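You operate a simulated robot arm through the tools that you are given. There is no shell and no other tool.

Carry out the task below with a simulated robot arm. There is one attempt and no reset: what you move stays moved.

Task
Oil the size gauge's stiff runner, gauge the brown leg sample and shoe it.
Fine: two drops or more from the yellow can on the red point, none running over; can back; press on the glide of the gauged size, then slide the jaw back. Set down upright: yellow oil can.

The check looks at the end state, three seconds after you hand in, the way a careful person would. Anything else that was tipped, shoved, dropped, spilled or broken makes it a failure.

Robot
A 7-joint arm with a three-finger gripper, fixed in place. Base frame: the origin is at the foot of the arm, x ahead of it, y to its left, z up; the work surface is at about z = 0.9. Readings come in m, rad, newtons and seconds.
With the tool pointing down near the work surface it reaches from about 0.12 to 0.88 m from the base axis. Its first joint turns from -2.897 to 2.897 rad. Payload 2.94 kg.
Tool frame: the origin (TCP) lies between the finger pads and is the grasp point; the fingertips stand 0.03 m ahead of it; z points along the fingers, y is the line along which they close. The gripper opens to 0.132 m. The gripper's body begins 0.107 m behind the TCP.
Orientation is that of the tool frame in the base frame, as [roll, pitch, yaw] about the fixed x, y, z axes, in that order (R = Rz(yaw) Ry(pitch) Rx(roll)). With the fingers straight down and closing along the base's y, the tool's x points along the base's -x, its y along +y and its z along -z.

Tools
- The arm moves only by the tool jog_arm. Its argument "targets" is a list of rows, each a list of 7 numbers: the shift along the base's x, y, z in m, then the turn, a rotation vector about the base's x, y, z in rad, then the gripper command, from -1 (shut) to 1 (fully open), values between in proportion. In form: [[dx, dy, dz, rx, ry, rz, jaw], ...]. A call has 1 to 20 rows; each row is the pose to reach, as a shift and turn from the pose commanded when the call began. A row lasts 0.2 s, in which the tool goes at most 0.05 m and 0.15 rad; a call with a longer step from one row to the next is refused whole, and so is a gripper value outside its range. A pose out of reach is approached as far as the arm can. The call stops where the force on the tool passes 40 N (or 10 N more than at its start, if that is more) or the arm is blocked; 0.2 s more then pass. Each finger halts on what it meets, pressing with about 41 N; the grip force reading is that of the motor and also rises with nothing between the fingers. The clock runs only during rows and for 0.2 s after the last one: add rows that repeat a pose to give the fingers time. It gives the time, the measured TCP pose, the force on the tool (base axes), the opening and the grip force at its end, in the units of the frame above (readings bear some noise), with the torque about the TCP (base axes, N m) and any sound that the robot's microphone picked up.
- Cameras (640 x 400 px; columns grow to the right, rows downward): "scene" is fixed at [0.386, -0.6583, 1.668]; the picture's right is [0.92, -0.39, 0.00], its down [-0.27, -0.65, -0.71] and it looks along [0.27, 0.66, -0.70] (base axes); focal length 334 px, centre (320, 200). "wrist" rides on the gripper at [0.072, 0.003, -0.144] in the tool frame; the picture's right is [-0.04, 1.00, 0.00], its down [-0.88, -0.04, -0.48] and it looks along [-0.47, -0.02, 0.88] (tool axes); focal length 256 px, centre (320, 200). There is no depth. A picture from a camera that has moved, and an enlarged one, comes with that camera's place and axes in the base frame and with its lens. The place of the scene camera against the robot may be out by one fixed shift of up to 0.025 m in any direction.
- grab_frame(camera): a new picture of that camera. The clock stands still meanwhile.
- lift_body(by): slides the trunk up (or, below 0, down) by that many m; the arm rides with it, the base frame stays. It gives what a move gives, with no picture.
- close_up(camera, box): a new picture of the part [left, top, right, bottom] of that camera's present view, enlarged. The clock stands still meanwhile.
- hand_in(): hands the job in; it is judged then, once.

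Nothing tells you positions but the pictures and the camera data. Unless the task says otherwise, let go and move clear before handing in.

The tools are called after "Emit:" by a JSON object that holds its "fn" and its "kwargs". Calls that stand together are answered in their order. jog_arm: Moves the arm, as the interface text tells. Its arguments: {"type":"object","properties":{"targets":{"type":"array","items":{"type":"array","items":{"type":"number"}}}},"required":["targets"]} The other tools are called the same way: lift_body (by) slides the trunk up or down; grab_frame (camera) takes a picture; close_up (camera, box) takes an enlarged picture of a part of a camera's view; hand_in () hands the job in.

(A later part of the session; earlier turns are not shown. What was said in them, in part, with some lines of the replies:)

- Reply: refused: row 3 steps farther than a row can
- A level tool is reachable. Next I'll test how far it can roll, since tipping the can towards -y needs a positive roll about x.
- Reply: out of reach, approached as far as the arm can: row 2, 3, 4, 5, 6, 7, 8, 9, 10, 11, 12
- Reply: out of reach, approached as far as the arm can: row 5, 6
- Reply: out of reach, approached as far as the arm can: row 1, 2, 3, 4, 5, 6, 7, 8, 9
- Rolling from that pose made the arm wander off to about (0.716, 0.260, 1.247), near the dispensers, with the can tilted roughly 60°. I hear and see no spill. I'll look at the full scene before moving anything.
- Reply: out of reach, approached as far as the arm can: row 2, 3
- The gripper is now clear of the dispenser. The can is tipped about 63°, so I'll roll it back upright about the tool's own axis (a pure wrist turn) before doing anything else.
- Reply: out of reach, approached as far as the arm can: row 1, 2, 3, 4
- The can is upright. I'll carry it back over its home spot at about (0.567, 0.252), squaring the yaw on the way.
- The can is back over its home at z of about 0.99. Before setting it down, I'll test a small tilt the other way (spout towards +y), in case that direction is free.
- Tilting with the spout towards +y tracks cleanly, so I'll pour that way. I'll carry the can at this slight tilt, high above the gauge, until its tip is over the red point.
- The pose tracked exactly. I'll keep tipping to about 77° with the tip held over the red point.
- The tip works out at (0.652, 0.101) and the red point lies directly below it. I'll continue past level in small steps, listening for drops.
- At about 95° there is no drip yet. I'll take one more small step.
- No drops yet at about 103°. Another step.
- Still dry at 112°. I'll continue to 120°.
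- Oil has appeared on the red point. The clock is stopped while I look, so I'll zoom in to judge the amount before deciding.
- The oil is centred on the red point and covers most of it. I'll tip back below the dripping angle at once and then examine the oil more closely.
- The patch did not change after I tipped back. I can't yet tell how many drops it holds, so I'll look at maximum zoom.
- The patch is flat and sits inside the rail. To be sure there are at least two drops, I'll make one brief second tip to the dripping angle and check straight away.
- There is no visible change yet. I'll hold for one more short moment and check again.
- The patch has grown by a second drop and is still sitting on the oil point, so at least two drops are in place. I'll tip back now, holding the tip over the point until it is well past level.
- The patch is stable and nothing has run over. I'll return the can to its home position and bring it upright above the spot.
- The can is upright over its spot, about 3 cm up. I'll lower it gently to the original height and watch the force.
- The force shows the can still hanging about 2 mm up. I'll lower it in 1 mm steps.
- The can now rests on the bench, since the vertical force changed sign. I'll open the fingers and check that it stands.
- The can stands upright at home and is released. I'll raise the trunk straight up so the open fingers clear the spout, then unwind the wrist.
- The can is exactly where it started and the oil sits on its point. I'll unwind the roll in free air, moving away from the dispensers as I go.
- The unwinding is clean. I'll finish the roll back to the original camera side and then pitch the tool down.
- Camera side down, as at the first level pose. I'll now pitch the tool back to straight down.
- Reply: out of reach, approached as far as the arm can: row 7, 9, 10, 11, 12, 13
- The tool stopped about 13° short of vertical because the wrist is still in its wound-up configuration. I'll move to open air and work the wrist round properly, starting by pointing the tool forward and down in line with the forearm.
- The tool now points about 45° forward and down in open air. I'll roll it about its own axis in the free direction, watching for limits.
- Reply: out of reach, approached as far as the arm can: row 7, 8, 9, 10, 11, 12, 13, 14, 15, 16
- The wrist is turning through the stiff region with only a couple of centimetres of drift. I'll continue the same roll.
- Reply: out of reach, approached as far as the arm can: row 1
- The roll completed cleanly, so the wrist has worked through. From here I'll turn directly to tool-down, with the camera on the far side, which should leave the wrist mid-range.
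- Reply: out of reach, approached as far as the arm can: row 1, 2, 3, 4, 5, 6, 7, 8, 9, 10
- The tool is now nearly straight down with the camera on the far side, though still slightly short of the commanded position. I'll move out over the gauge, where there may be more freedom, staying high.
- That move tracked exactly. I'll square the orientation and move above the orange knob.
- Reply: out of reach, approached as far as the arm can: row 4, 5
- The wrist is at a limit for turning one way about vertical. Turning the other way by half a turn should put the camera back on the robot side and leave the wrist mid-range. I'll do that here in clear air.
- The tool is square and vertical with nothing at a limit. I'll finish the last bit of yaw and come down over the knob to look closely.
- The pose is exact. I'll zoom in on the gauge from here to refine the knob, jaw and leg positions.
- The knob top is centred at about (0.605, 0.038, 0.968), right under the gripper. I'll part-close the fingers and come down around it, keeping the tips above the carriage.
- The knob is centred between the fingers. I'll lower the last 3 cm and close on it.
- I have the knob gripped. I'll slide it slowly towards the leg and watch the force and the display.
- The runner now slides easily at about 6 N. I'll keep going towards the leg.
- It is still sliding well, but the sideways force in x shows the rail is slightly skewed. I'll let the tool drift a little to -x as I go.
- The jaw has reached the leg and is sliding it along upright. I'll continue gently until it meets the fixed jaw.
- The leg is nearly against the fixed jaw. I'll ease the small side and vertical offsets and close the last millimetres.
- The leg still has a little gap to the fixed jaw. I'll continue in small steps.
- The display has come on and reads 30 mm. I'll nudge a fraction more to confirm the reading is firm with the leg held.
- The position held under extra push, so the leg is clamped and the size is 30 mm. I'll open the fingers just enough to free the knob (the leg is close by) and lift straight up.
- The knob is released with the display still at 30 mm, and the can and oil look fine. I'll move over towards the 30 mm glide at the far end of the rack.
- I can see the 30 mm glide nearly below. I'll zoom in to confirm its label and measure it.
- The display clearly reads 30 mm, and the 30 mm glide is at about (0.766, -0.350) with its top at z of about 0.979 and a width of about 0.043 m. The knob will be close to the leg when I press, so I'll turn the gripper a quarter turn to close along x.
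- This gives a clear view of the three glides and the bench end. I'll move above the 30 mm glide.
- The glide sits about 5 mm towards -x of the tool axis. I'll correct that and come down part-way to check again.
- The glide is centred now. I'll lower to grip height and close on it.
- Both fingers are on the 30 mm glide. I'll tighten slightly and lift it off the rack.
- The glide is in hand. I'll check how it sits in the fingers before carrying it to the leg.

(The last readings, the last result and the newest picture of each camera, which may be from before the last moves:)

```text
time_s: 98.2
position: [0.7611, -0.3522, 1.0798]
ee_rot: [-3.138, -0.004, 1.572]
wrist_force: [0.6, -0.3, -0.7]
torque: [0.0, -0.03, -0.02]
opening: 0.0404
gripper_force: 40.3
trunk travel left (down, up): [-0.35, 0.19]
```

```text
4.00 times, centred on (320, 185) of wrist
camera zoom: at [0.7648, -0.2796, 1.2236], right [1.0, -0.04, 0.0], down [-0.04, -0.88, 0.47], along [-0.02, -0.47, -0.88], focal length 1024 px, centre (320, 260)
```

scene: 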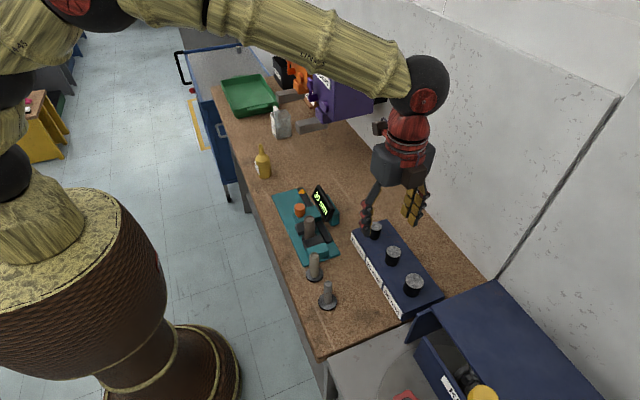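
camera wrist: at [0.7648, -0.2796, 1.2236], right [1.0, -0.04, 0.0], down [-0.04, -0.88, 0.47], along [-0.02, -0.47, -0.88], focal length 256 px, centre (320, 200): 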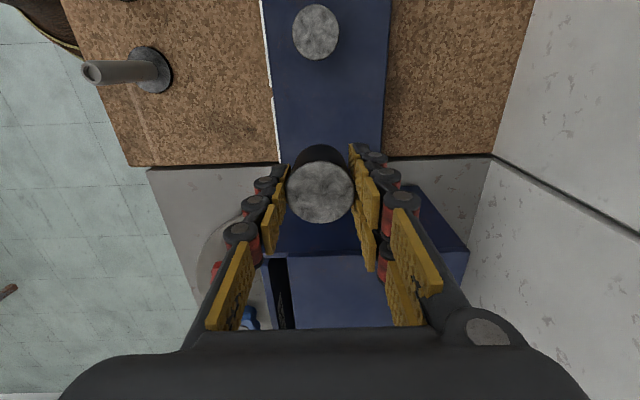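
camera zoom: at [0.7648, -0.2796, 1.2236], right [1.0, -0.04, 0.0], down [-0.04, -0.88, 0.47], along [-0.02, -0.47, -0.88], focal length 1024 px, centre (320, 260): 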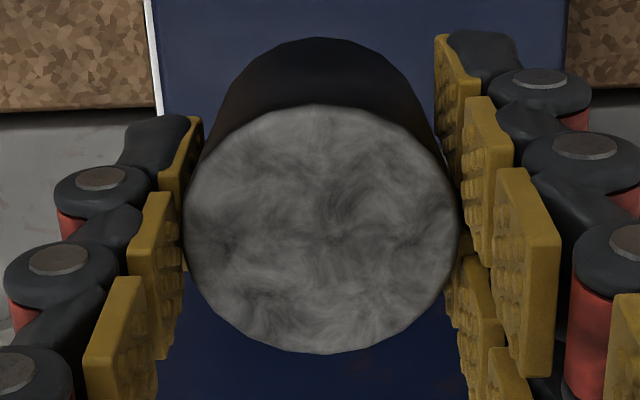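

The glide is centred in the fingers. I'll raise it and carry it over the brown leg at a safe height.

Emit:
{"fn": "jog_arm", "kwargs": {"targets": [[0, 0, 0.03, 0, 0, 0, -0.7], [-0.01, 0.02, 0.06, 0, 0, 0, -0.7], [-0.03, 0.054, 0.07, 0, 0, 0, -0.7], [-0.05, 0.088, 0.07, 0, 0, 0, -0.7], [-0.07, 0.122, 0.07, 0, 0, 0, -0.7], [-0.09, 0.156, 0.07, 0, 0, 0, -0.7], [-0.11, 0.19, 0.07, 0, 0, 0, -0.7], [-0.13, 0.225, 0.07, 0, 0, 0, -0.7], [-0.147, 0.255, 0.07, 0, 0, 0, -0.7], [-0.158, 0.275, 0.07, 0, 0, 0, -0.7], [-0.158, 0.275, 0.07, 0, 0, 0, -0.7]]}}

Emit:
{"fn": "grab_frame", "kwargs": {"camera": "wrist"}}

Emit:
{"fn": "grab_frame", "kwargs": {"camera": "scene"}}

```text
time_s: 100.6
position: [0.6041, -0.0757, 1.1479]
ee_rot: [-3.14, -0.002, 1.572]
wrist_force: [-0.9, -0.2, 0.2]
torque: [-0.02, -0.02, -0.04]
opening: 0.0404
gripper_force: 41.1
trunk travel left (down, up): [-0.35, 0.19]
```

```text
taken
camera wrist: at [0.6072, -0.0024, 1.2927], right [1.0, -0.04, 0.0], down [-0.04, -0.88, 0.47], along [-0.02, -0.47, -0.88], focal length 256 px, centre (320, 200)
```

wrist: 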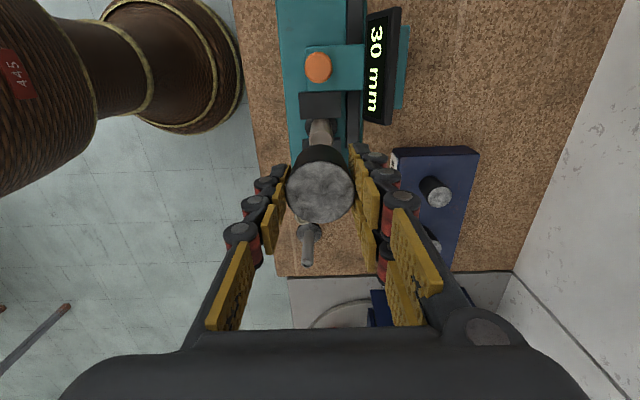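

```text
taken
```

scene: 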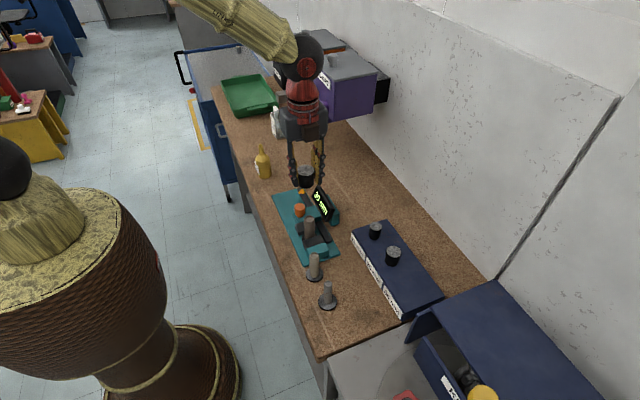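

Emit:
{"fn": "close_up", "kwargs": {"camera": "wrist", "box": [270, 80, 370, 170]}}

Emit:
{"fn": "close_up", "kwargs": {"camera": "scene", "box": [270, 150, 350, 260]}}

```text
4.44 times, centred on (320, 125) of wrist
camera zoom: at [0.6072, -0.0024, 1.2927], right [1.0, -0.04, 0.0], down [-0.04, -0.88, 0.47], along [-0.02, -0.47, -0.88], focal length 1138 px, centre (320, 533)
```

zoom: 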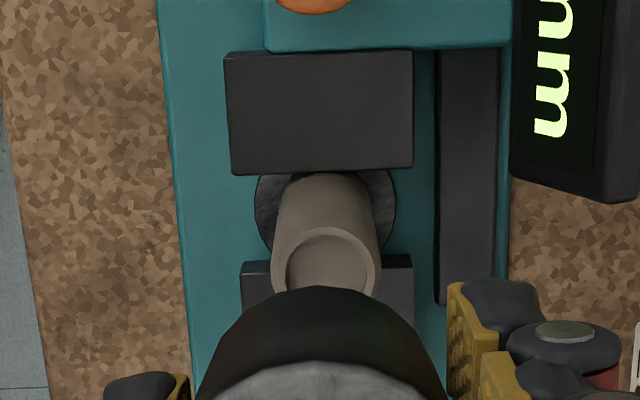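

```text
3.64 times, centred on (310, 205) of scene
camera zoom: at [0.386, -0.6583, 1.668], right [0.92, -0.39, 0.0], down [-0.27, -0.65, -0.71], along [0.27, 0.66, -0.7], focal length 1216 px, centre (356, 182)
```

zoom: 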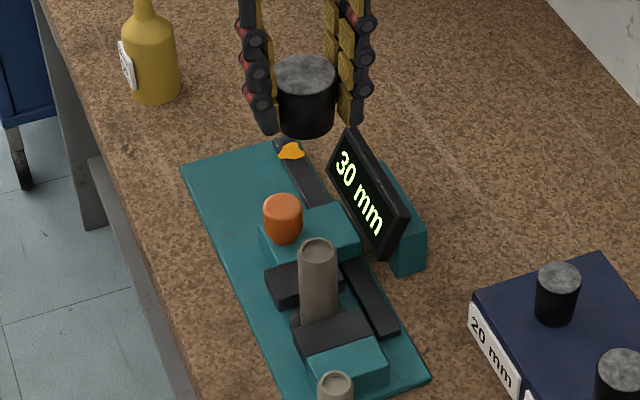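

The leg top is about 13 mm further towards -y than the tool axis. I'll shift over it and re-check the alignment from the same height.

Emit:
{"fn": "jog_arm", "kwargs": {"targets": [[0.0013, -0.0065, 0, 0, 0, 0, -0.7], [0.0013, -0.013, 0, 0, 0, 0, -0.7], [0.0013, -0.013, 0, 0, 0, 0, -0.7]]}}

Emit:
{"fn": "close_up", "kwargs": {"camera": "wrist", "box": [270, 80, 370, 170]}}

Emit:
{"fn": "close_up", "kwargs": {"camera": "wrist", "box": [300, 115, 340, 150]}}

```text
time_s: 101.4
position: [0.605, -0.0893, 1.1503]
ee_rot: [-3.141, 0.0, 1.574]
wrist_force: [0.6, -0.3, -0.5]
torque: [0.01, 0.01, 0.03]
opening: 0.0407
gripper_force: 40.9
trunk travel left (down, up): [-0.35, 0.19]
```

```text
4.44 times, centred on (320, 125) of wrist
camera zoom: at [0.6082, -0.0164, 1.293], right [1.0, -0.04, 0.0], down [-0.04, -0.88, 0.47], along [-0.02, -0.47, -0.88], focal length 1138 px, centre (320, 533)
```

zoom: 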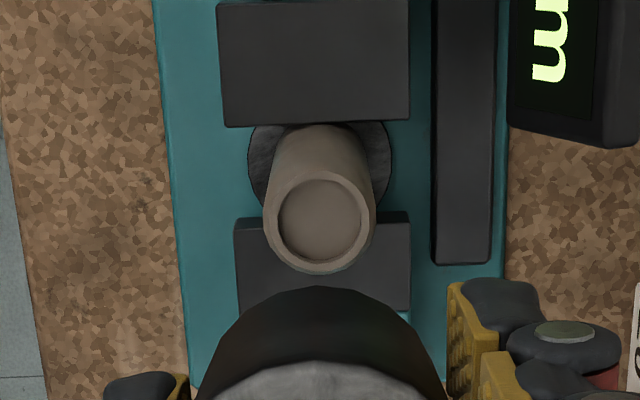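

```text
11.43 times, centred on (320, 132) of wrist
camera zoom: at [0.6082, -0.0164, 1.293], right [1.0, -0.04, 0.0], down [-0.04, -0.88, 0.47], along [-0.02, -0.47, -0.88], focal length 2926 px, centre (320, 971)
```

zoom: 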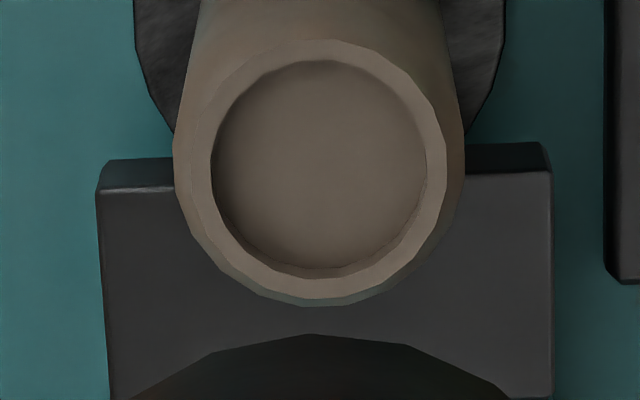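

The glide is now within about 1.5 mm of the leg axis. I'll make the small correction, come down to just above the leg and check from the scene camera.

Emit:
{"fn": "jog_arm", "kwargs": {"targets": [[-0.0003, 0.0015, -0.03, 0, 0, 0, -0.7], [-0.0003, 0.0015, -0.06, 0, 0, 0, -0.7], [-0.0003, 0.0015, -0.085, 0, 0, 0, -0.7], [-0.0003, 0.0015, -0.103, 0, 0, 0, -0.7], [-0.0003, 0.0015, -0.103, 0, 0, 0, -0.7]]}}

Emit:
{"fn": "close_up", "kwargs": {"camera": "scene", "box": [280, 170, 350, 250]}}

Emit:
{"fn": "grab_frame", "kwargs": {"camera": "wrist"}}

```text
time_s: 102.6
position: [0.606, -0.0885, 1.0468]
ee_rot: [-3.141, -0.003, 1.573]
wrist_force: [-1.1, -0.8, 0.4]
torque: [-0.01, 0.0, -0.02]
opening: 0.0405
gripper_force: 40.9
trunk travel left (down, up): [-0.35, 0.19]
```

```text
5.00 times, centred on (315, 210) of scene
camera zoom: at [0.386, -0.6583, 1.668], right [0.92, -0.39, 0.0], down [-0.27, -0.65, -0.71], along [0.27, 0.66, -0.7], focal length 1672 px, centre (345, 150)
```

zoom: 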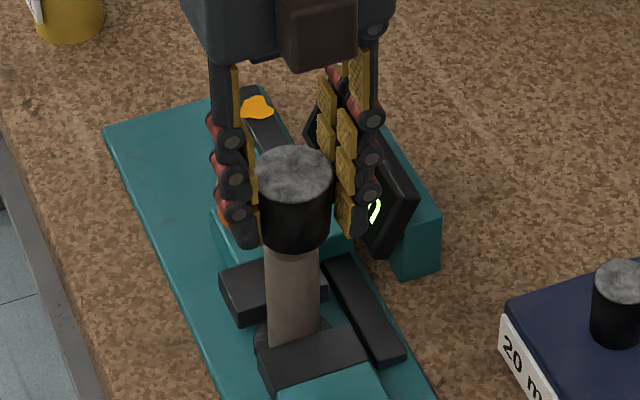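

```text
taken
camera wrist: at [0.6088, -0.0167, 1.1897], right [1.0, -0.04, 0.0], down [-0.04, -0.88, 0.47], along [-0.02, -0.47, -0.88], focal length 256 px, centre (320, 200)
```

wrist: 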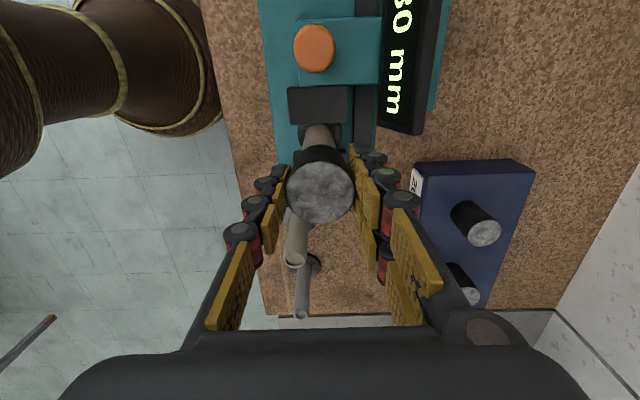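

The glide sits squarely over the leg in both views. I'll lower slowly to first contact.

Emit:
{"fn": "jog_arm", "kwargs": {"targets": [[0, 0, -0.004, 0, 0, 0, -0.7], [0, 0, -0.008, 0, 0, 0, -0.7], [0, 0, -0.012, 0, 0, 0, -0.7], [0, 0, -0.015, 0, 0, 0, -0.7]]}}

Emit:
{"fn": "close_up", "kwargs": {"camera": "scene", "box": [280, 170, 350, 250]}}

```text
time_s: 103.6
position: [0.6042, -0.088, 1.0313]
ee_rot: [3.141, -0.004, 1.572]
wrist_force: [-0.1, -0.5, -0.7]
torque: [0.0, 0.05, -0.03]
opening: 0.0404
gripper_force: 40.7
trunk travel left (down, up): [-0.35, 0.19]
```

```text
5.00 times, centred on (315, 210) of scene
camera zoom: at [0.386, -0.6583, 1.668], right [0.92, -0.39, 0.0], down [-0.27, -0.65, -0.71], along [0.27, 0.66, -0.7], focal length 1672 px, centre (345, 150)
```

zoom: 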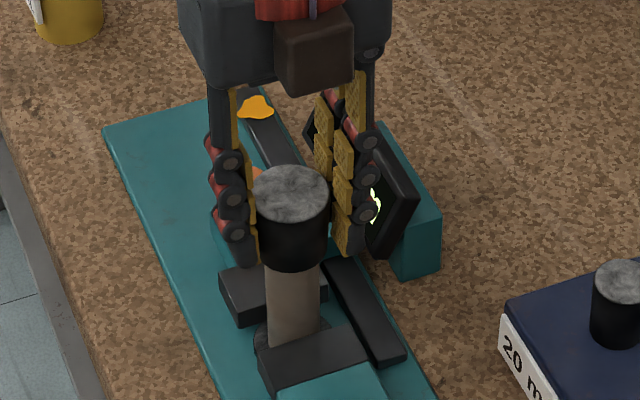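

No contact yet. I'll continue in 2 mm steps.

Emit:
{"fn": "jog_arm", "kwargs": {"targets": [[0, 0, -0.002, 0, 0, 0, -0.7], [0, 0, -0.004, 0, 0, 0, -0.7], [0, 0, -0.006, 0, 0, 0, -0.7]]}}

```text
time_s: 104.4
position: [0.6046, -0.0876, 1.0253]
ee_rot: [-3.14, -0.004, 1.571]
wrist_force: [0.7, 0.8, 0.3]
torque: [0.0, 0.0, 0.03]
opening: 0.0408
gripper_force: 41.2
trunk travel left (down, up): [-0.35, 0.19]
```

Emit:
{"fn": "jog_arm", "kwargs": {"targets": [[0, 0, -0.002, 0, 0, 0, -0.7], [0, 0, -0.004, 0, 0, 0, -0.7], [0, 0, -0.006, 0, 0, 0, -0.7]]}}

Emit:
{"fn": "close_up", "kwargs": {"camera": "scene", "box": [280, 170, 350, 250]}}

```text
time_s: 105.2
position: [0.6054, -0.0875, 1.0196]
ee_rot: [-3.14, -0.003, 1.573]
wrist_force: [0.5, 0.6, -1.1]
torque: [0.04, -0.03, 0.02]
opening: 0.0406
gripper_force: 41.2
trunk travel left (down, up): [-0.35, 0.19]
```

```text
5.00 times, centred on (315, 210) of scene
camera zoom: at [0.386, -0.6583, 1.668], right [0.92, -0.39, 0.0], down [-0.27, -0.65, -0.71], along [0.27, 0.66, -0.7], focal length 1672 px, centre (345, 150)
```

zoom: 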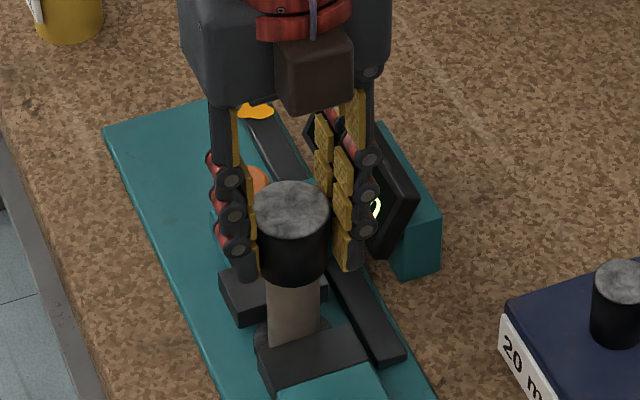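

There is still no resistance, so the glide appears to be going over the leg end. I'll continue down carefully.

Emit:
{"fn": "jog_arm", "kwargs": {"targets": [[0, 0, -0.002, 0, 0, 0, -0.7], [0, 0, -0.004, 0, 0, 0, -0.7], [0, 0, -0.006, 0, 0, 0, -0.7]]}}

Emit:
{"fn": "close_up", "kwargs": {"camera": "wrist", "box": [260, 60, 380, 240]}}

```text
time_s: 106.0
position: [0.6042, -0.0869, 1.0139]
ee_rot: [-3.142, -0.002, 1.573]
wrist_force: [0.6, 1.9, 0.0]
torque: [0.06, 0.0, 0.02]
opening: 0.0404
gripper_force: 41.9
trunk travel left (down, up): [-0.35, 0.19]
```

```text
2.22 times, centred on (320, 150) of wrist
camera zoom: at [0.6076, -0.0157, 1.1577], right [1.0, -0.04, 0.0], down [-0.04, -0.88, 0.47], along [-0.02, -0.47, -0.88], focal length 569 px, centre (320, 311)
```

zoom: 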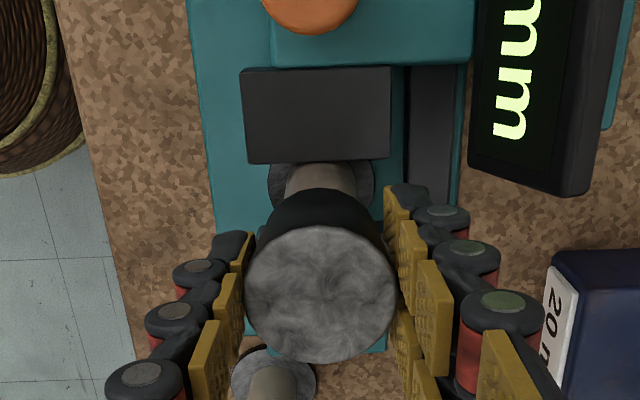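

The leg end is inside the glide. I'll keep pressing down until I feel it seat.

Emit:
{"fn": "jog_arm", "kwargs": {"targets": [[0, 0, -0.002, 0, 0, 0, -0.7], [0, 0, -0.004, 0, 0, 0, -0.7], [0, 0, -0.006, 0, 0, 0, -0.7]]}}

```text
time_s: 106.8
position: [0.6043, -0.0882, 1.0079]
ee_rot: [-3.141, -0.001, 1.572]
wrist_force: [0.2, 1.8, 0.2]
torque: [0.07, 0.01, -0.02]
opening: 0.0406
gripper_force: 41.1
trunk travel left (down, up): [-0.35, 0.19]
```

Emit:
{"fn": "jog_arm", "kwargs": {"targets": [[0, 0, -0.002, 0, 0, 0, -0.7], [0, 0, -0.004, 0, 0, 0, -0.7]]}}

Emit:
{"fn": "close_up", "kwargs": {"camera": "scene", "box": [280, 170, 350, 250]}}

```text
time_s: 107.4
position: [0.6058, -0.0875, 1.0039]
ee_rot: [-3.141, -0.002, 1.572]
wrist_force: [0.3, 5.1, 7.7]
torque: [0.21, 0.02, 0.01]
opening: 0.0409
gripper_force: 40.8
trunk travel left (down, up): [-0.35, 0.19]
```

```text
5.00 times, centred on (315, 210) of scene
camera zoom: at [0.386, -0.6583, 1.668], right [0.92, -0.39, 0.0], down [-0.27, -0.65, -0.71], along [0.27, 0.66, -0.7], focal length 1672 px, centre (345, 150)
```

zoom: 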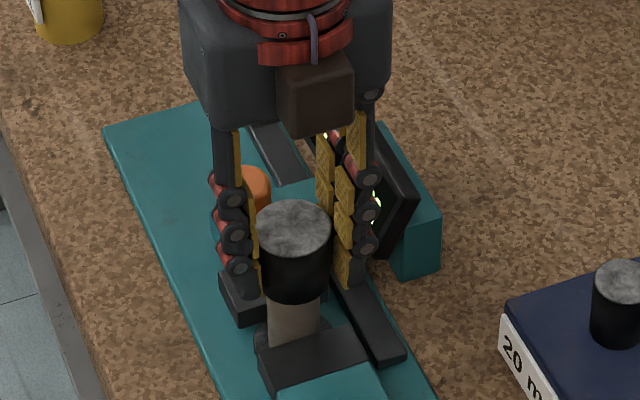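

Contact is now 7.7 N upward, so the glide is reaching its seat. I'll press firmly while relieving the slight side force.

Emit:
{"fn": "jog_arm", "kwargs": {"targets": [[0, 0.0005, -0.001, 0, 0, 0, -0.7], [0, 0.0008, -0.002, 0, 0, 0, -0.7]]}}

```text
time_s: 108.0
position: [0.6036, -0.0885, 1.0023]
ee_rot: [3.141, 0.0, 1.573]
wrist_force: [1.0, 1.7, 7.1]
torque: [0.03, -0.05, 0.0]
opening: 0.0404
gripper_force: 41.3
trunk travel left (down, up): [-0.35, 0.19]
```

Emit:
{"fn": "jog_arm", "kwargs": {"targets": [[0, 0, -0.001, 0, 0, 0, -0.7], [0, 0, -0.002, 0, 0, 0, -0.7], [0, 0, -0.003, 0, 0, 0, -0.7]]}}

```text
time_s: 108.8
position: [0.6037, -0.0868, 0.9976]
ee_rot: [-3.138, -0.003, 1.573]
wrist_force: [0.2, -0.4, -1.4]
torque: [-0.01, -0.01, 0.03]
opening: 0.0404
gripper_force: 40.8
trunk travel left (down, up): [-0.35, 0.19]
```

The resistance dropped away as though it snapped past a lip. I'll look before pressing further.

Emit:
{"fn": "close_up", "kwargs": {"camera": "scene", "box": [280, 170, 350, 250]}}

Emit:
{"fn": "close_up", "kwargs": {"camera": "wrist", "box": [260, 60, 380, 240]}}

```text
5.00 times, centred on (315, 210) of scene
camera zoom: at [0.386, -0.6583, 1.668], right [0.92, -0.39, 0.0], down [-0.27, -0.65, -0.71], along [0.27, 0.66, -0.7], focal length 1672 px, centre (345, 150)
```

zoom: 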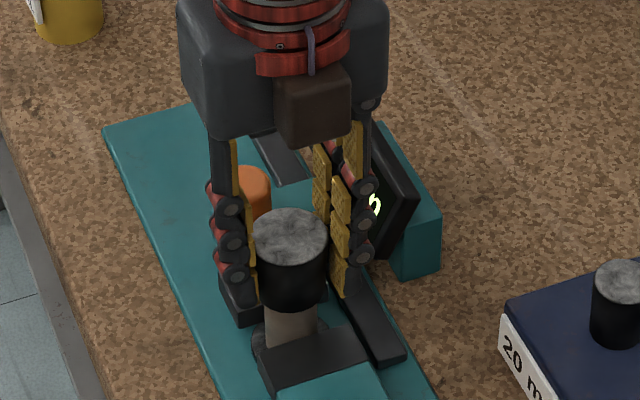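

```text
2.22 times, centred on (320, 150) of wrist
camera zoom: at [0.6067, -0.0148, 1.1414], right [1.0, -0.04, 0.0], down [-0.04, -0.88, 0.47], along [-0.02, -0.47, -0.88], focal length 569 px, centre (320, 311)
```

zoom: 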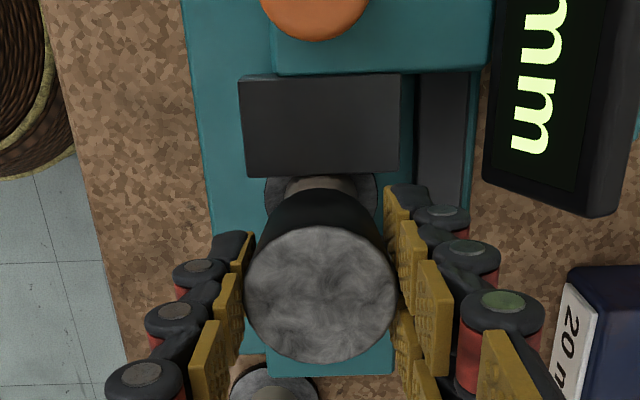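

The glide is well down over the leg and still square. I'll press further to find the hard stop.

Emit:
{"fn": "jog_arm", "kwargs": {"targets": [[0, 0, -0.001, 0, 0, 0, -0.7], [0, 0, -0.002, 0, 0, 0, -0.7], [0, 0, -0.003, 0, 0, 0, -0.7]]}}

```text
time_s: 109.6
position: [0.6043, -0.0874, 0.9964]
ee_rot: [-3.141, -0.003, 1.571]
wrist_force: [-1.8, 1.2, 5.6]
torque: [0.01, 0.07, -0.03]
opening: 0.0406
gripper_force: 40.5
trunk travel left (down, up): [-0.35, 0.19]
```

Emit:
{"fn": "jog_arm", "kwargs": {"targets": [[0, 0, -0.002, 0, 0, 0, -0.7], [0, 0, -0.004, 0, 0, 0, -0.7]]}}

```text
time_s: 110.2
position: [0.6047, -0.0867, 0.9956]
ee_rot: [3.137, -0.001, 1.571]
wrist_force: [-6.7, -0.5, 29.8]
torque: [0.07, 0.39, 0.01]
opening: 0.0405
gripper_force: 40.3
trunk travel left (down, up): [-0.35, 0.19]
```

The force has risen to 30 N with no further travel, so the glide is against its stop. I'll press slightly harder and hold briefly to be sure it is fully on.

Emit:
{"fn": "jog_arm", "kwargs": {"targets": [[0.0005, 0, -0.0012, 0, 0, 0, -0.7], [0.0005, 0, -0.0012, 0, 0, 0, -0.7]]}}

Emit:
{"fn": "close_up", "kwargs": {"camera": "scene", "box": [280, 170, 350, 250]}}

```text
time_s: 110.7
position: [0.6074, -0.0877, 0.9964]
ee_rot: [3.133, -0.002, 1.573]
wrist_force: [-4.5, 0.9, 16.3]
torque: [0.05, 0.23, -0.02]
opening: 0.0408
gripper_force: 40.6
trunk travel left (down, up): [-0.35, 0.19]
stopped in row 2: the force on the tool passed its limit at 43 N (the readings are from after the stop); the commanded pose is now the measured one
```

```text
5.00 times, centred on (315, 210) of scene
camera zoom: at [0.386, -0.6583, 1.668], right [0.92, -0.39, 0.0], down [-0.27, -0.65, -0.71], along [0.27, 0.66, -0.7], focal length 1672 px, centre (345, 150)
```

zoom: 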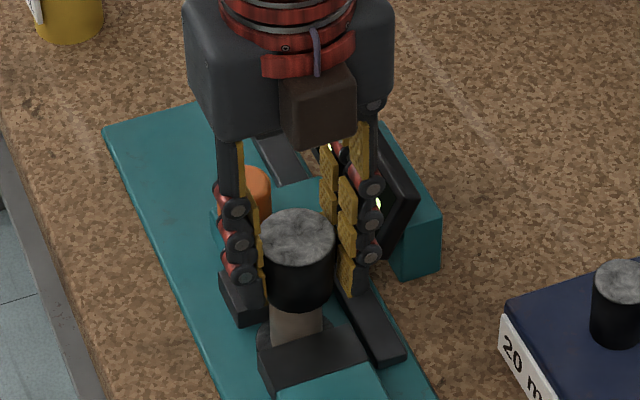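

The press peaked at 43 N with the glide against its stop, so it is fully seated. I'll relieve the small side preload and then open the fingers.

Emit:
{"fn": "jog_arm", "kwargs": {"targets": [[-0.0015, 0, 0.0003, 0, 0, 0, -0.7], [-0.0015, 0, 0.0005, 0, 0, 0, -0.7]]}}

Emit:
{"fn": "close_up", "kwargs": {"camera": "wrist", "box": [240, 60, 400, 240]}}

```text
time_s: 111.3
position: [0.6069, -0.0875, 0.9944]
ee_rot: [3.134, 0.0, 1.573]
wrist_force: [2.9, 0.3, 19.6]
torque: [0.07, -0.01, 0.01]
opening: 0.0406
gripper_force: 40.4
trunk travel left (down, up): [-0.35, 0.19]
```

```text
2.22 times, centred on (320, 150) of wrist
camera zoom: at [0.6084, -0.015, 1.1394], right [1.0, -0.04, 0.01], down [-0.04, -0.88, 0.47], along [-0.01, -0.47, -0.88], focal length 569 px, centre (320, 311)
```

zoom: 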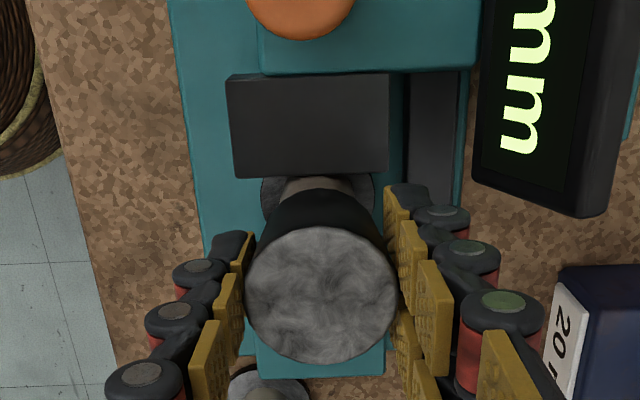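

Emit:
{"fn": "jog_arm", "kwargs": {"targets": [[0, 0, 0, 0, 0, 0, -0.35], [0, 0, 0, 0, 0, 0, -0.2], [0, 0, 0, 0, 0, 0, -0.15], [0, 0, 0, 0, 0, 0, -0.15]]}}

Emit:
{"fn": "close_up", "kwargs": {"camera": "scene", "box": [280, 170, 350, 250]}}

Emit:
{"fn": "close_up", "kwargs": {"camera": "wrist", "box": [240, 60, 400, 240]}}

```text
time_s: 112.3
position: [0.6061, -0.0883, 0.9936]
ee_rot: [3.137, 0.0, 1.575]
wrist_force: [0.0, 0.5, -0.4]
torque: [0.0, -0.02, 0.03]
opening: 0.0561
gripper_force: 0.1
trunk travel left (down, up): [-0.35, 0.19]
```

```text
5.00 times, centred on (315, 210) of scene
camera zoom: at [0.386, -0.6583, 1.668], right [0.92, -0.39, 0.0], down [-0.27, -0.65, -0.71], along [0.27, 0.66, -0.7], focal length 1672 px, centre (345, 150)
```

zoom: 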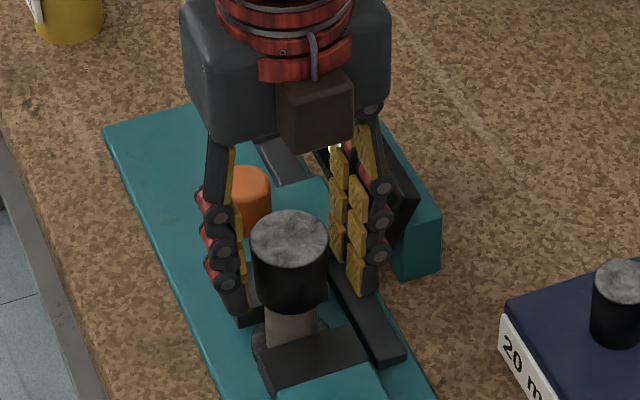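

```text
2.22 times, centred on (320, 150) of wrist
camera zoom: at [0.6079, -0.0151, 1.1376], right [1.0, -0.04, 0.0], down [-0.04, -0.88, 0.47], along [-0.02, -0.47, -0.88], focal length 569 px, centre (320, 311)
```

zoom: 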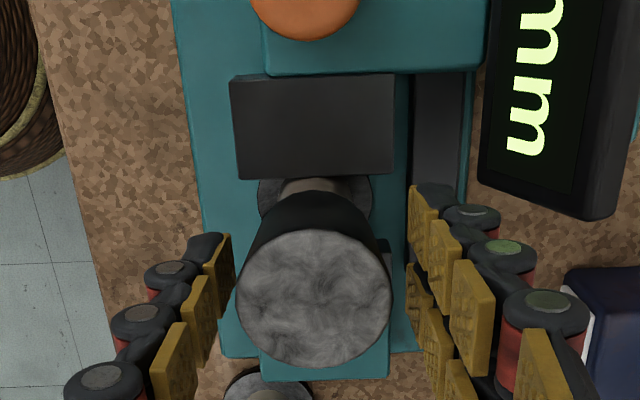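

The glide stays on the leg, square and upright. I'll lift straight up, turn the gripper back and go for the knob.

Emit:
{"fn": "jog_arm", "kwargs": {"targets": [[-0.0012, 0, 0.01, 0, 0, 0, -0.12], [-0.0012, 0, 0.03, 0, 0, 0, -0.12], [-0.0012, 0, 0.06, 0, 0, 0, -0.12], [-0.0012, 0, 0.1, 0, 0, 0, -0.12], [-0.0012, 0, 0.14, 0, 0, 0, -0.12], [-0.0012, 0, 0.165, 0, 0, 0, -0.12], [-0.0012, 0, 0.165, 0, 0, 0, -0.12]]}}

Emit:
{"fn": "close_up", "kwargs": {"camera": "scene", "box": [260, 160, 360, 260]}}

Emit:
{"fn": "close_up", "kwargs": {"camera": "wrist", "box": [240, 40, 440, 200]}}

```text
time_s: 113.9
position: [0.6051, -0.0886, 1.159]
ee_rot: [3.142, -0.004, 1.573]
wrist_force: [-0.4, 0.5, -0.5]
torque: [0.02, 0.04, -0.01]
opening: 0.0581
gripper_force: 0.1
trunk travel left (down, up): [-0.35, 0.19]
```

```text
4.00 times, centred on (310, 210) of scene
camera zoom: at [0.386, -0.6583, 1.668], right [0.92, -0.39, 0.0], down [-0.27, -0.65, -0.71], along [0.27, 0.66, -0.7], focal length 1338 px, centre (360, 160)
```

zoom: 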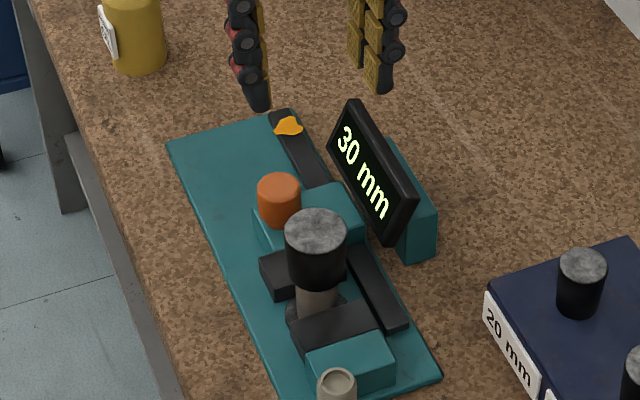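

```text
2.50 times, centred on (340, 120) of wrist
camera zoom: at [0.608, -0.016, 1.3034], right [1.0, -0.04, 0.0], down [-0.04, -0.88, 0.47], along [-0.02, -0.47, -0.88], focal length 640 px, centre (270, 400)
```

zoom: 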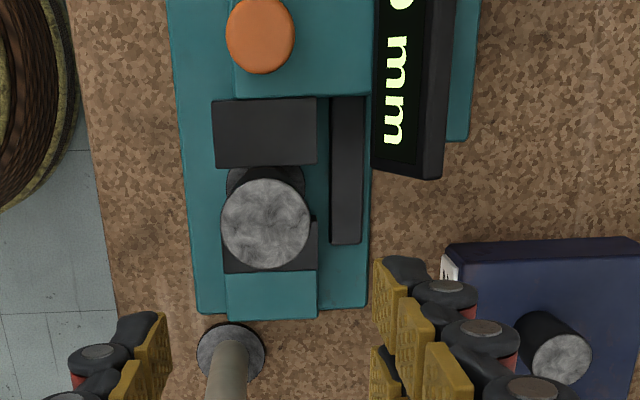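

The brown leg now wears the 30 mm glide, flat and fully down. I'll rotate the gripper back to close along y and move above the knob.

Emit:
{"fn": "jog_arm", "kwargs": {"targets": [[0, 0.01, 0, 0, 0, 0.15, -0.1], [0, 0.02, 0, 0, 0, 0.3, -0.1], [0, 0.03, 0, 0, 0, 0.45, -0.1], [0, 0.04, 0, 0, 0, 0.6, -0.1], [0, 0.05, 0, 0, 0, 0.75, -0.1], [0, 0.06, 0, 0, 0, 0.9, -0.1], [0, 0.07, 0, 0, 0, 1.05, -0.1], [0, 0.08, 0, 0, 0, 1.2, -0.1], [0, 0.08, 0, 0, 0, 1.35, -0.1], [0, 0.08, 0, 0, 0, 1.5, -0.1], [0, 0.08, 0, 0, 0, 1.571, -0.1], [0, 0.08, 0, 0, 0, 1.571, -0.1]]}}

Emit:
{"fn": "grab_frame", "kwargs": {"camera": "wrist"}}

```text
time_s: 116.5
position: [0.6055, -0.0083, 1.1598]
ee_rot: [3.139, -0.002, -3.141]
wrist_force: [0.3, -0.1, -0.6]
torque: [0.0, -0.03, 0.01]
opening: 0.0593
gripper_force: 0.0
trunk travel left (down, up): [-0.35, 0.19]
```

```text
taken
camera wrist: at [0.5325, -0.0053, 1.3034], right [0.04, 1.0, 0.0], down [0.88, -0.04, 0.47], along [0.47, -0.02, -0.88], focal length 256 px, centre (320, 200)
```

wrist: 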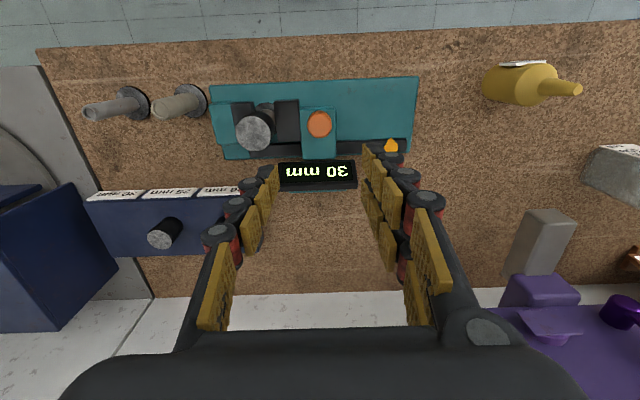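

The knob lines up with the tool axis. I'll narrow the opening so the near finger clears the glide, and come down around the knob.

Emit:
{"fn": "jog_arm", "kwargs": {"targets": [[-0.0015, 0, -0.03, 0, 0, 0, -0.25], [-0.0015, 0, -0.07, 0, 0, 0, -0.33], [-0.0015, 0, -0.11, 0, 0, 0, -0.33], [-0.0015, 0, -0.14, 0, 0, 0, -0.33], [-0.0015, 0, -0.14, 0, 0, 0, -0.33]]}}

Emit:
{"fn": "grab_frame", "kwargs": {"camera": "wrist"}}

Emit:
{"fn": "close_up", "kwargs": {"camera": "scene", "box": [260, 160, 360, 260]}}

```text
time_s: 117.7
position: [0.6019, -0.0091, 1.0203]
ee_rot: [3.137, -0.003, -3.141]
wrist_force: [-0.6, -0.4, -0.3]
torque: [0.02, -0.01, 0.01]
opening: 0.0442
gripper_force: 0.0
trunk travel left (down, up): [-0.35, 0.19]
```

```text
taken
camera wrist: at [0.5294, -0.005, 1.1643], right [0.04, 1.0, 0.0], down [0.88, -0.04, 0.47], along [0.47, -0.02, -0.88], focal length 256 px, centre (320, 200)
```

wrist: 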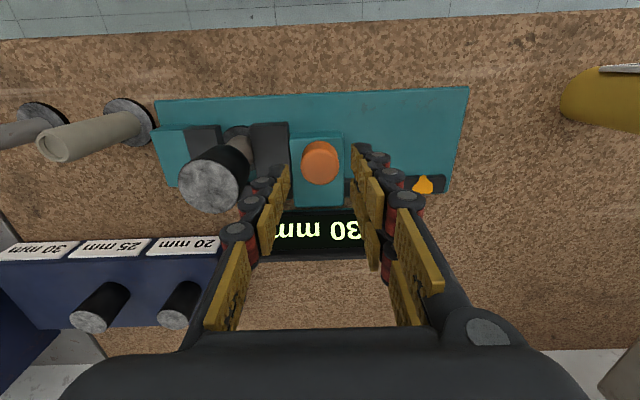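

```text
4.00 times, centred on (310, 210) of scene
camera zoom: at [0.386, -0.6583, 1.668], right [0.92, -0.39, 0.0], down [-0.27, -0.65, -0.71], along [0.27, 0.66, -0.7], focal length 1338 px, centre (360, 160)
```

zoom: 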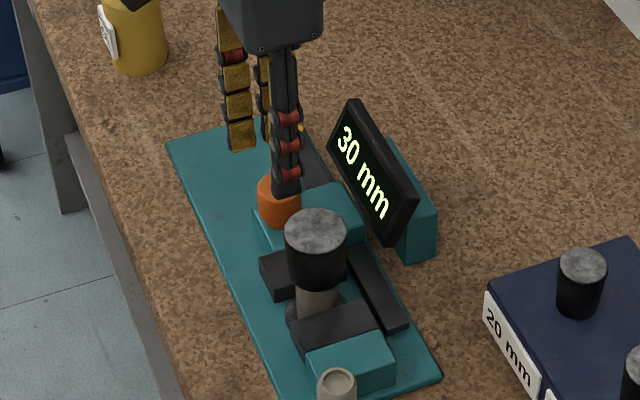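

The knob is centred with the near finger clear of the glide by roughly a centimetre. I'll lower and close.

Emit:
{"fn": "jog_arm", "kwargs": {"targets": [[0.0005, 0, -0.015, 0, 0, 0, -0.33], [0.0005, 0, -0.03, 0, 0, 0, -0.33], [0.0005, 0, -0.04, 0, 0, 0, -0.33], [0.0005, 0, -0.04, 0, 0, 0, -0.5], [0.0005, 0, -0.04, 0, 0, 0, -0.7], [0.0005, 0, -0.04, 0, 0, 0, -0.7]]}}

Emit:
{"fn": "grab_frame", "kwargs": {"camera": "wrist"}}

Emit:
{"fn": "close_up", "kwargs": {"camera": "scene", "box": [260, 160, 360, 260]}}

```text
time_s: 119.1
position: [0.6021, -0.0066, 0.9795]
ee_rot: [3.139, -0.002, -3.14]
wrist_force: [0.4, -0.6, 0.0]
torque: [-0.05, -0.17, 0.14]
opening: 0.0307
gripper_force: 31.0
trunk travel left (down, up): [-0.35, 0.19]
```

```text
taken
camera wrist: at [0.5303, -0.0043, 1.1238], right [0.04, 1.0, 0.0], down [0.88, -0.04, 0.47], along [0.47, -0.02, -0.88], focal length 256 px, centre (320, 200)
```

wrist: 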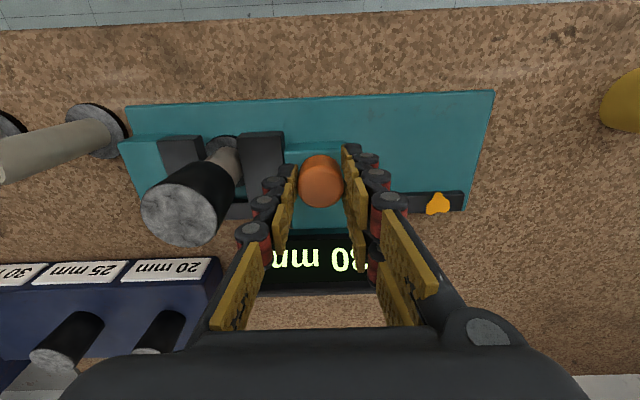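

```text
4.00 times, centred on (310, 210) of scene
camera zoom: at [0.386, -0.6583, 1.668], right [0.92, -0.39, 0.0], down [-0.27, -0.65, -0.71], along [0.27, 0.66, -0.7], focal length 1338 px, centre (360, 160)
```

zoom: 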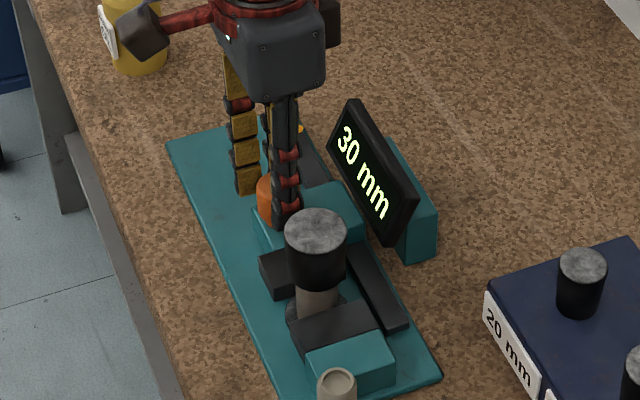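

I have the knob gripped with the glide untouched. I'll slide the jaw back towards +y at a steady pace.

Emit:
{"fn": "jog_arm", "kwargs": {"targets": [[0, 0.003, 0, 0, 0, 0, -0.7], [0, 0.006, 0, 0, 0, 0, -0.7], [0, 0.01, 0, 0, 0, 0, -0.7], [0, 0.014, 0, 0, 0, 0, -0.7], [0, 0.018, 0, 0, 0, 0, -0.7]]}}

Emit:
{"fn": "close_up", "kwargs": {"camera": "scene", "box": [260, 160, 360, 260]}}

```text
time_s: 120.3
position: [0.602, 0.0112, 0.9801]
ee_rot: [3.137, -0.001, -3.139]
wrist_force: [-6.7, -1.3, 12.2]
torque: [-0.21, -0.06, -0.21]
opening: 0.0307
gripper_force: 45.0
trunk travel left (down, up): [-0.35, 0.19]
```

```text
4.00 times, centred on (310, 210) of scene
camera zoom: at [0.386, -0.6583, 1.668], right [0.92, -0.39, 0.0], down [-0.27, -0.65, -0.71], along [0.27, 0.66, -0.7], focal length 1338 px, centre (360, 160)
```

zoom: 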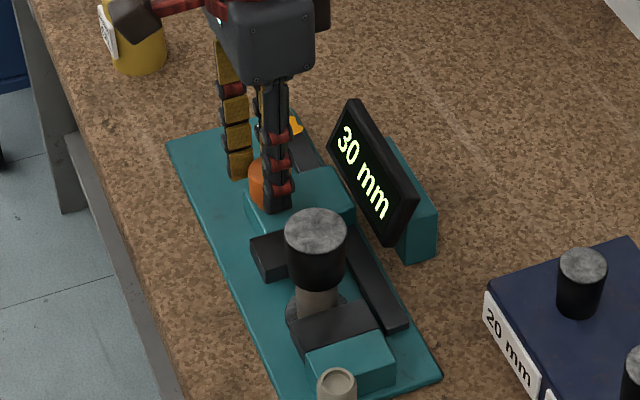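

It is moving freely and the shod leg stays put. I'll continue to the jaw's original position.

Emit:
{"fn": "jog_arm", "kwargs": {"targets": [[-0.0005, 0.004, 0.0006, 0, 0, 0, -0.7], [-0.0005, 0.008, 0.0006, 0, 0, 0, -0.7], [-0.0005, 0.012, 0.0006, 0, 0, 0, -0.7], [-0.0005, 0.016, 0.0006, 0, 0, 0, -0.7], [-0.0005, 0.02, 0.0006, 0, 0, 0, -0.7], [-0.0005, 0.024, 0.0006, 0, 0, 0, -0.7], [-0.0005, 0.027, 0.0006, 0, 0, 0, -0.7]]}}

Emit:
{"fn": "close_up", "kwargs": {"camera": "scene", "box": [260, 160, 360, 260]}}

Emit:
{"fn": "grab_frame", "kwargs": {"camera": "wrist"}}

```text
time_s: 121.9
position: [0.6033, 0.0366, 0.981]
ee_rot: [3.137, -0.004, -3.139]
wrist_force: [-5.1, -3.3, 3.9]
torque: [-0.3, -0.54, -0.12]
opening: 0.0301
gripper_force: 45.0
trunk travel left (down, up): [-0.35, 0.19]
```

```text
4.00 times, centred on (310, 210) of scene
camera zoom: at [0.386, -0.6583, 1.668], right [0.92, -0.39, 0.0], down [-0.27, -0.65, -0.71], along [0.27, 0.66, -0.7], focal length 1338 px, centre (360, 160)
```

zoom: 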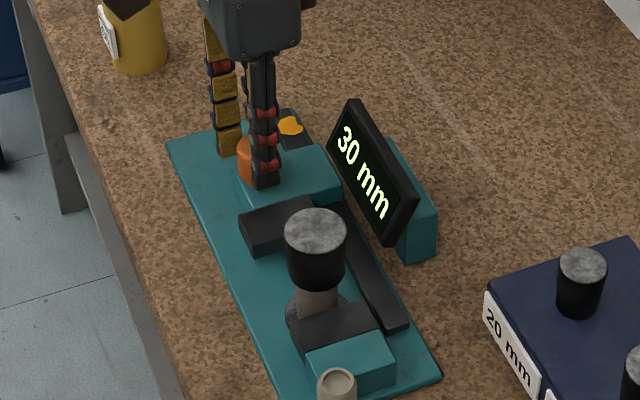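

```text
taken
camera wrist: at [0.5306, 0.0396, 1.1238], right [0.04, 1.0, 0.0], down [0.88, -0.04, 0.47], along [0.47, -0.02, -0.88], focal length 256 px, centre (320, 200)
```

wrist: 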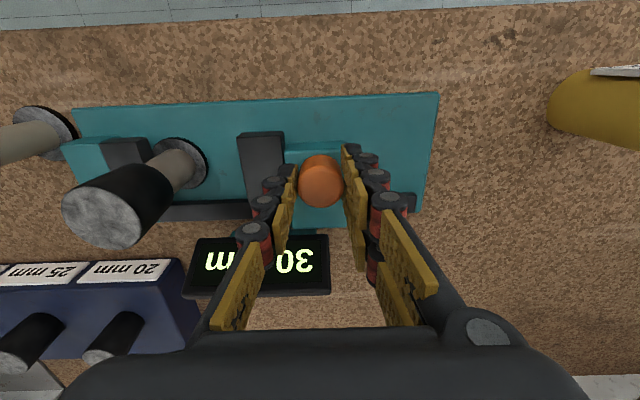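

The jaw is within a millimetre of its starting place. I'll finish the last bit, then release the knob.

Emit:
{"fn": "jog_arm", "kwargs": {"targets": [[0, 0.001, -0.0003, 0, 0, 0, -0.7], [0, 0.002, -0.0003, 0, 0, 0, -0.7]]}}

Emit:
{"fn": "close_up", "kwargs": {"camera": "scene", "box": [230, 170, 390, 270]}}

```text
time_s: 122.5
position: [0.6034, 0.0371, 0.9807]
ee_rot: [3.139, -0.003, 3.139]
wrist_force: [-4.0, -18.7, 5.8]
torque: [-0.65, 0.67, -0.09]
opening: 0.0304
gripper_force: 44.8
trunk travel left (down, up): [-0.35, 0.19]
```

```text
4.00 times, centred on (310, 220) of scene
camera zoom: at [0.386, -0.6583, 1.668], right [0.92, -0.39, 0.0], down [-0.27, -0.65, -0.71], along [0.27, 0.66, -0.7], focal length 1338 px, centre (360, 120)
```

zoom: 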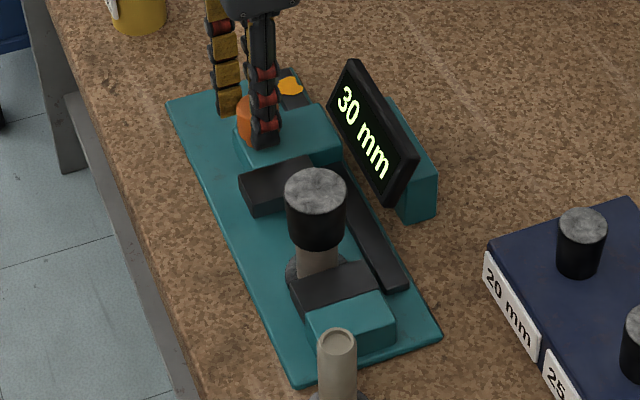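

The jaw has reached its end stop and is fully back. I'll relieve the push, open the fingers and lift clear.

Emit:
{"fn": "jog_arm", "kwargs": {"targets": [[0, -0.0013, -0.0005, 0, 0, 0, -0.7], [0, -0.0013, -0.0005, 0, 0, 0, -0.4], [0, -0.0013, -0.0005, 0, 0, 0, -0.15], [0, -0.0013, -0.0005, 0, 0, 0, -0.1], [0, -0.0013, 0.015, 0, 0, 0, -0.1], [0, -0.0013, 0.045, 0, 0, 0, -0.1], [0, -0.0013, 0.09, 0, 0, 0, -0.1], [0, -0.0013, 0.135, 0, 0, 0, 0], [0, -0.0013, 0.18, 0, 0, 0, 0], [0, -0.0013, 0.22, 0, 0, 0, 0], [0, -0.0013, 0.22, 0, 0, 0, 0]]}}

Emit:
{"fn": "grab_frame", "kwargs": {"camera": "wrist"}}

Emit:
{"fn": "grab_frame", "kwargs": {"camera": "scene"}}

Emit:
{"fn": "close_up", "kwargs": {"camera": "scene", "box": [230, 130, 390, 270]}}

```text
time_s: 124.9
position: [0.6013, 0.0373, 1.1992]
ee_rot: [3.138, -0.005, -3.139]
wrist_force: [0.5, 0.0, -0.1]
torque: [0.0, 0.01, 0.0]
opening: 0.0661
gripper_force: 0.2
trunk travel left (down, up): [-0.35, 0.19]
```

```text
taken
camera wrist: at [0.5298, 0.0407, 1.344], right [0.04, 1.0, 0.0], down [0.88, -0.04, 0.47], along [0.47, -0.02, -0.88], focal length 256 px, centre (320, 200)
```

wrist: 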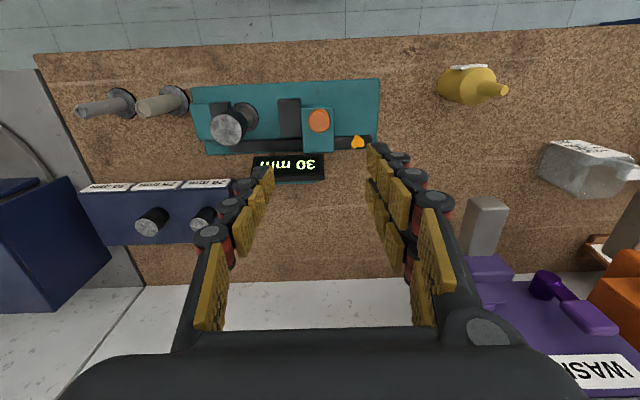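

```text
taken
```

scene: 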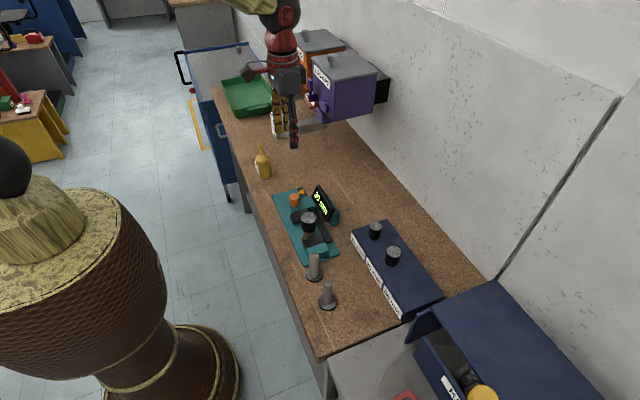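

```text
2.86 times, centred on (310, 200) of scene
camera zoom: at [0.386, -0.6583, 1.668], right [0.92, -0.39, 0.0], down [-0.27, -0.65, -0.71], along [0.27, 0.66, -0.7], focal length 956 px, centre (349, 200)
```

zoom: 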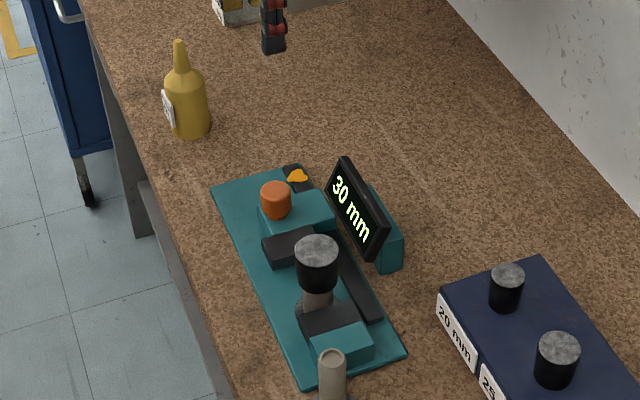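

Everything looks in place. I'll make a last close check of the glide on the leg, the oil point and the can before handing in.

Emit:
{"fn": "close_up", "kwargs": {"camera": "scene", "box": [290, 200, 335, 260]}}

Emit:
{"fn": "close_up", "kwargs": {"camera": "wrist", "box": [180, 70, 390, 190]}}

Emit:
{"fn": "close_up", "kwargs": {"camera": "scene", "box": [245, 130, 325, 205]}}

```text
6.67 times, centred on (312, 230) of scene
camera zoom: at [0.386, -0.6583, 1.668], right [0.92, -0.39, 0.0], down [-0.27, -0.65, -0.71], along [0.27, 0.66, -0.7], focal length 2230 px, centre (370, 0)
```

zoom: 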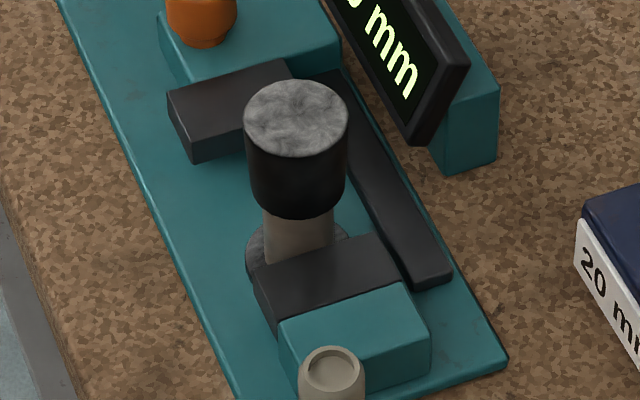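

```text
3.05 times, centred on (285, 130) of wrist
camera zoom: at [0.5298, 0.0407, 1.344], right [0.04, 1.0, 0.0], down [0.88, -0.04, 0.47], along [0.47, -0.02, -0.88], focal length 780 px, centre (427, 413)
```

zoom: 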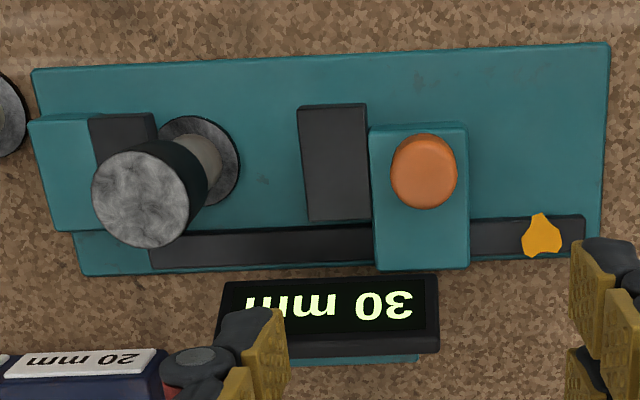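

```text
5.33 times, centred on (285, 168) of scene
camera zoom: at [0.386, -0.6583, 1.668], right [0.92, -0.39, 0.0], down [-0.27, -0.65, -0.71], along [0.27, 0.66, -0.7], focal length 1784 px, centre (507, 373)
```

zoom: 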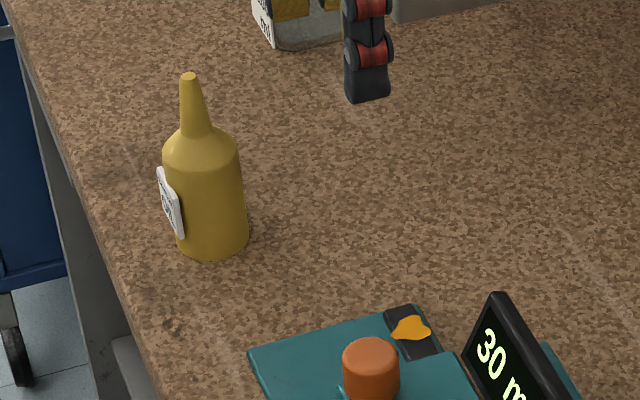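

The work is complete as far as I can see:
- **Oil:** two drops sit on the red point and nothing has run over.
- **Can:** the yellow oil can is upright at its home spot.
- **Leg:** the brown leg gauged 30 mm and wears the 30 mm glide, square and fully down.
- **Jaw:** it is back at its end stop.

The gripper is empty and clear, so I'm handing in.

Emit:
{"fn": "hand_in", "kwargs": {}}

```text
The job is handed in.
```

I've handed the job in, and my last camera check showed every step done. The verdict hasn't come back.

- **Oil:** at least two drops from the yellow can are on the red point. The patch grew in two separate steps, and nothing has run over. The runner then slid easily, at about 6 N.
- **Can:** the yellow oil can is upright in its original place, within a millimetre or two.
- **Gauge:** the brown leg read 30 mm, and the reading held when I pushed the jaw a little further.
- **Glide:** the 30 mm glide is on the brown leg, square and fully down. I pressed until it stopped moving, peaking at 43 N.
- **Jaw:** it is back at its end stop, where it started.

The arm twice hit a wrist limit while I was tilting the can, and once it drifted near the washers box. It touched nothing and no oil spilled. I saw nothing else on the bench out of place.
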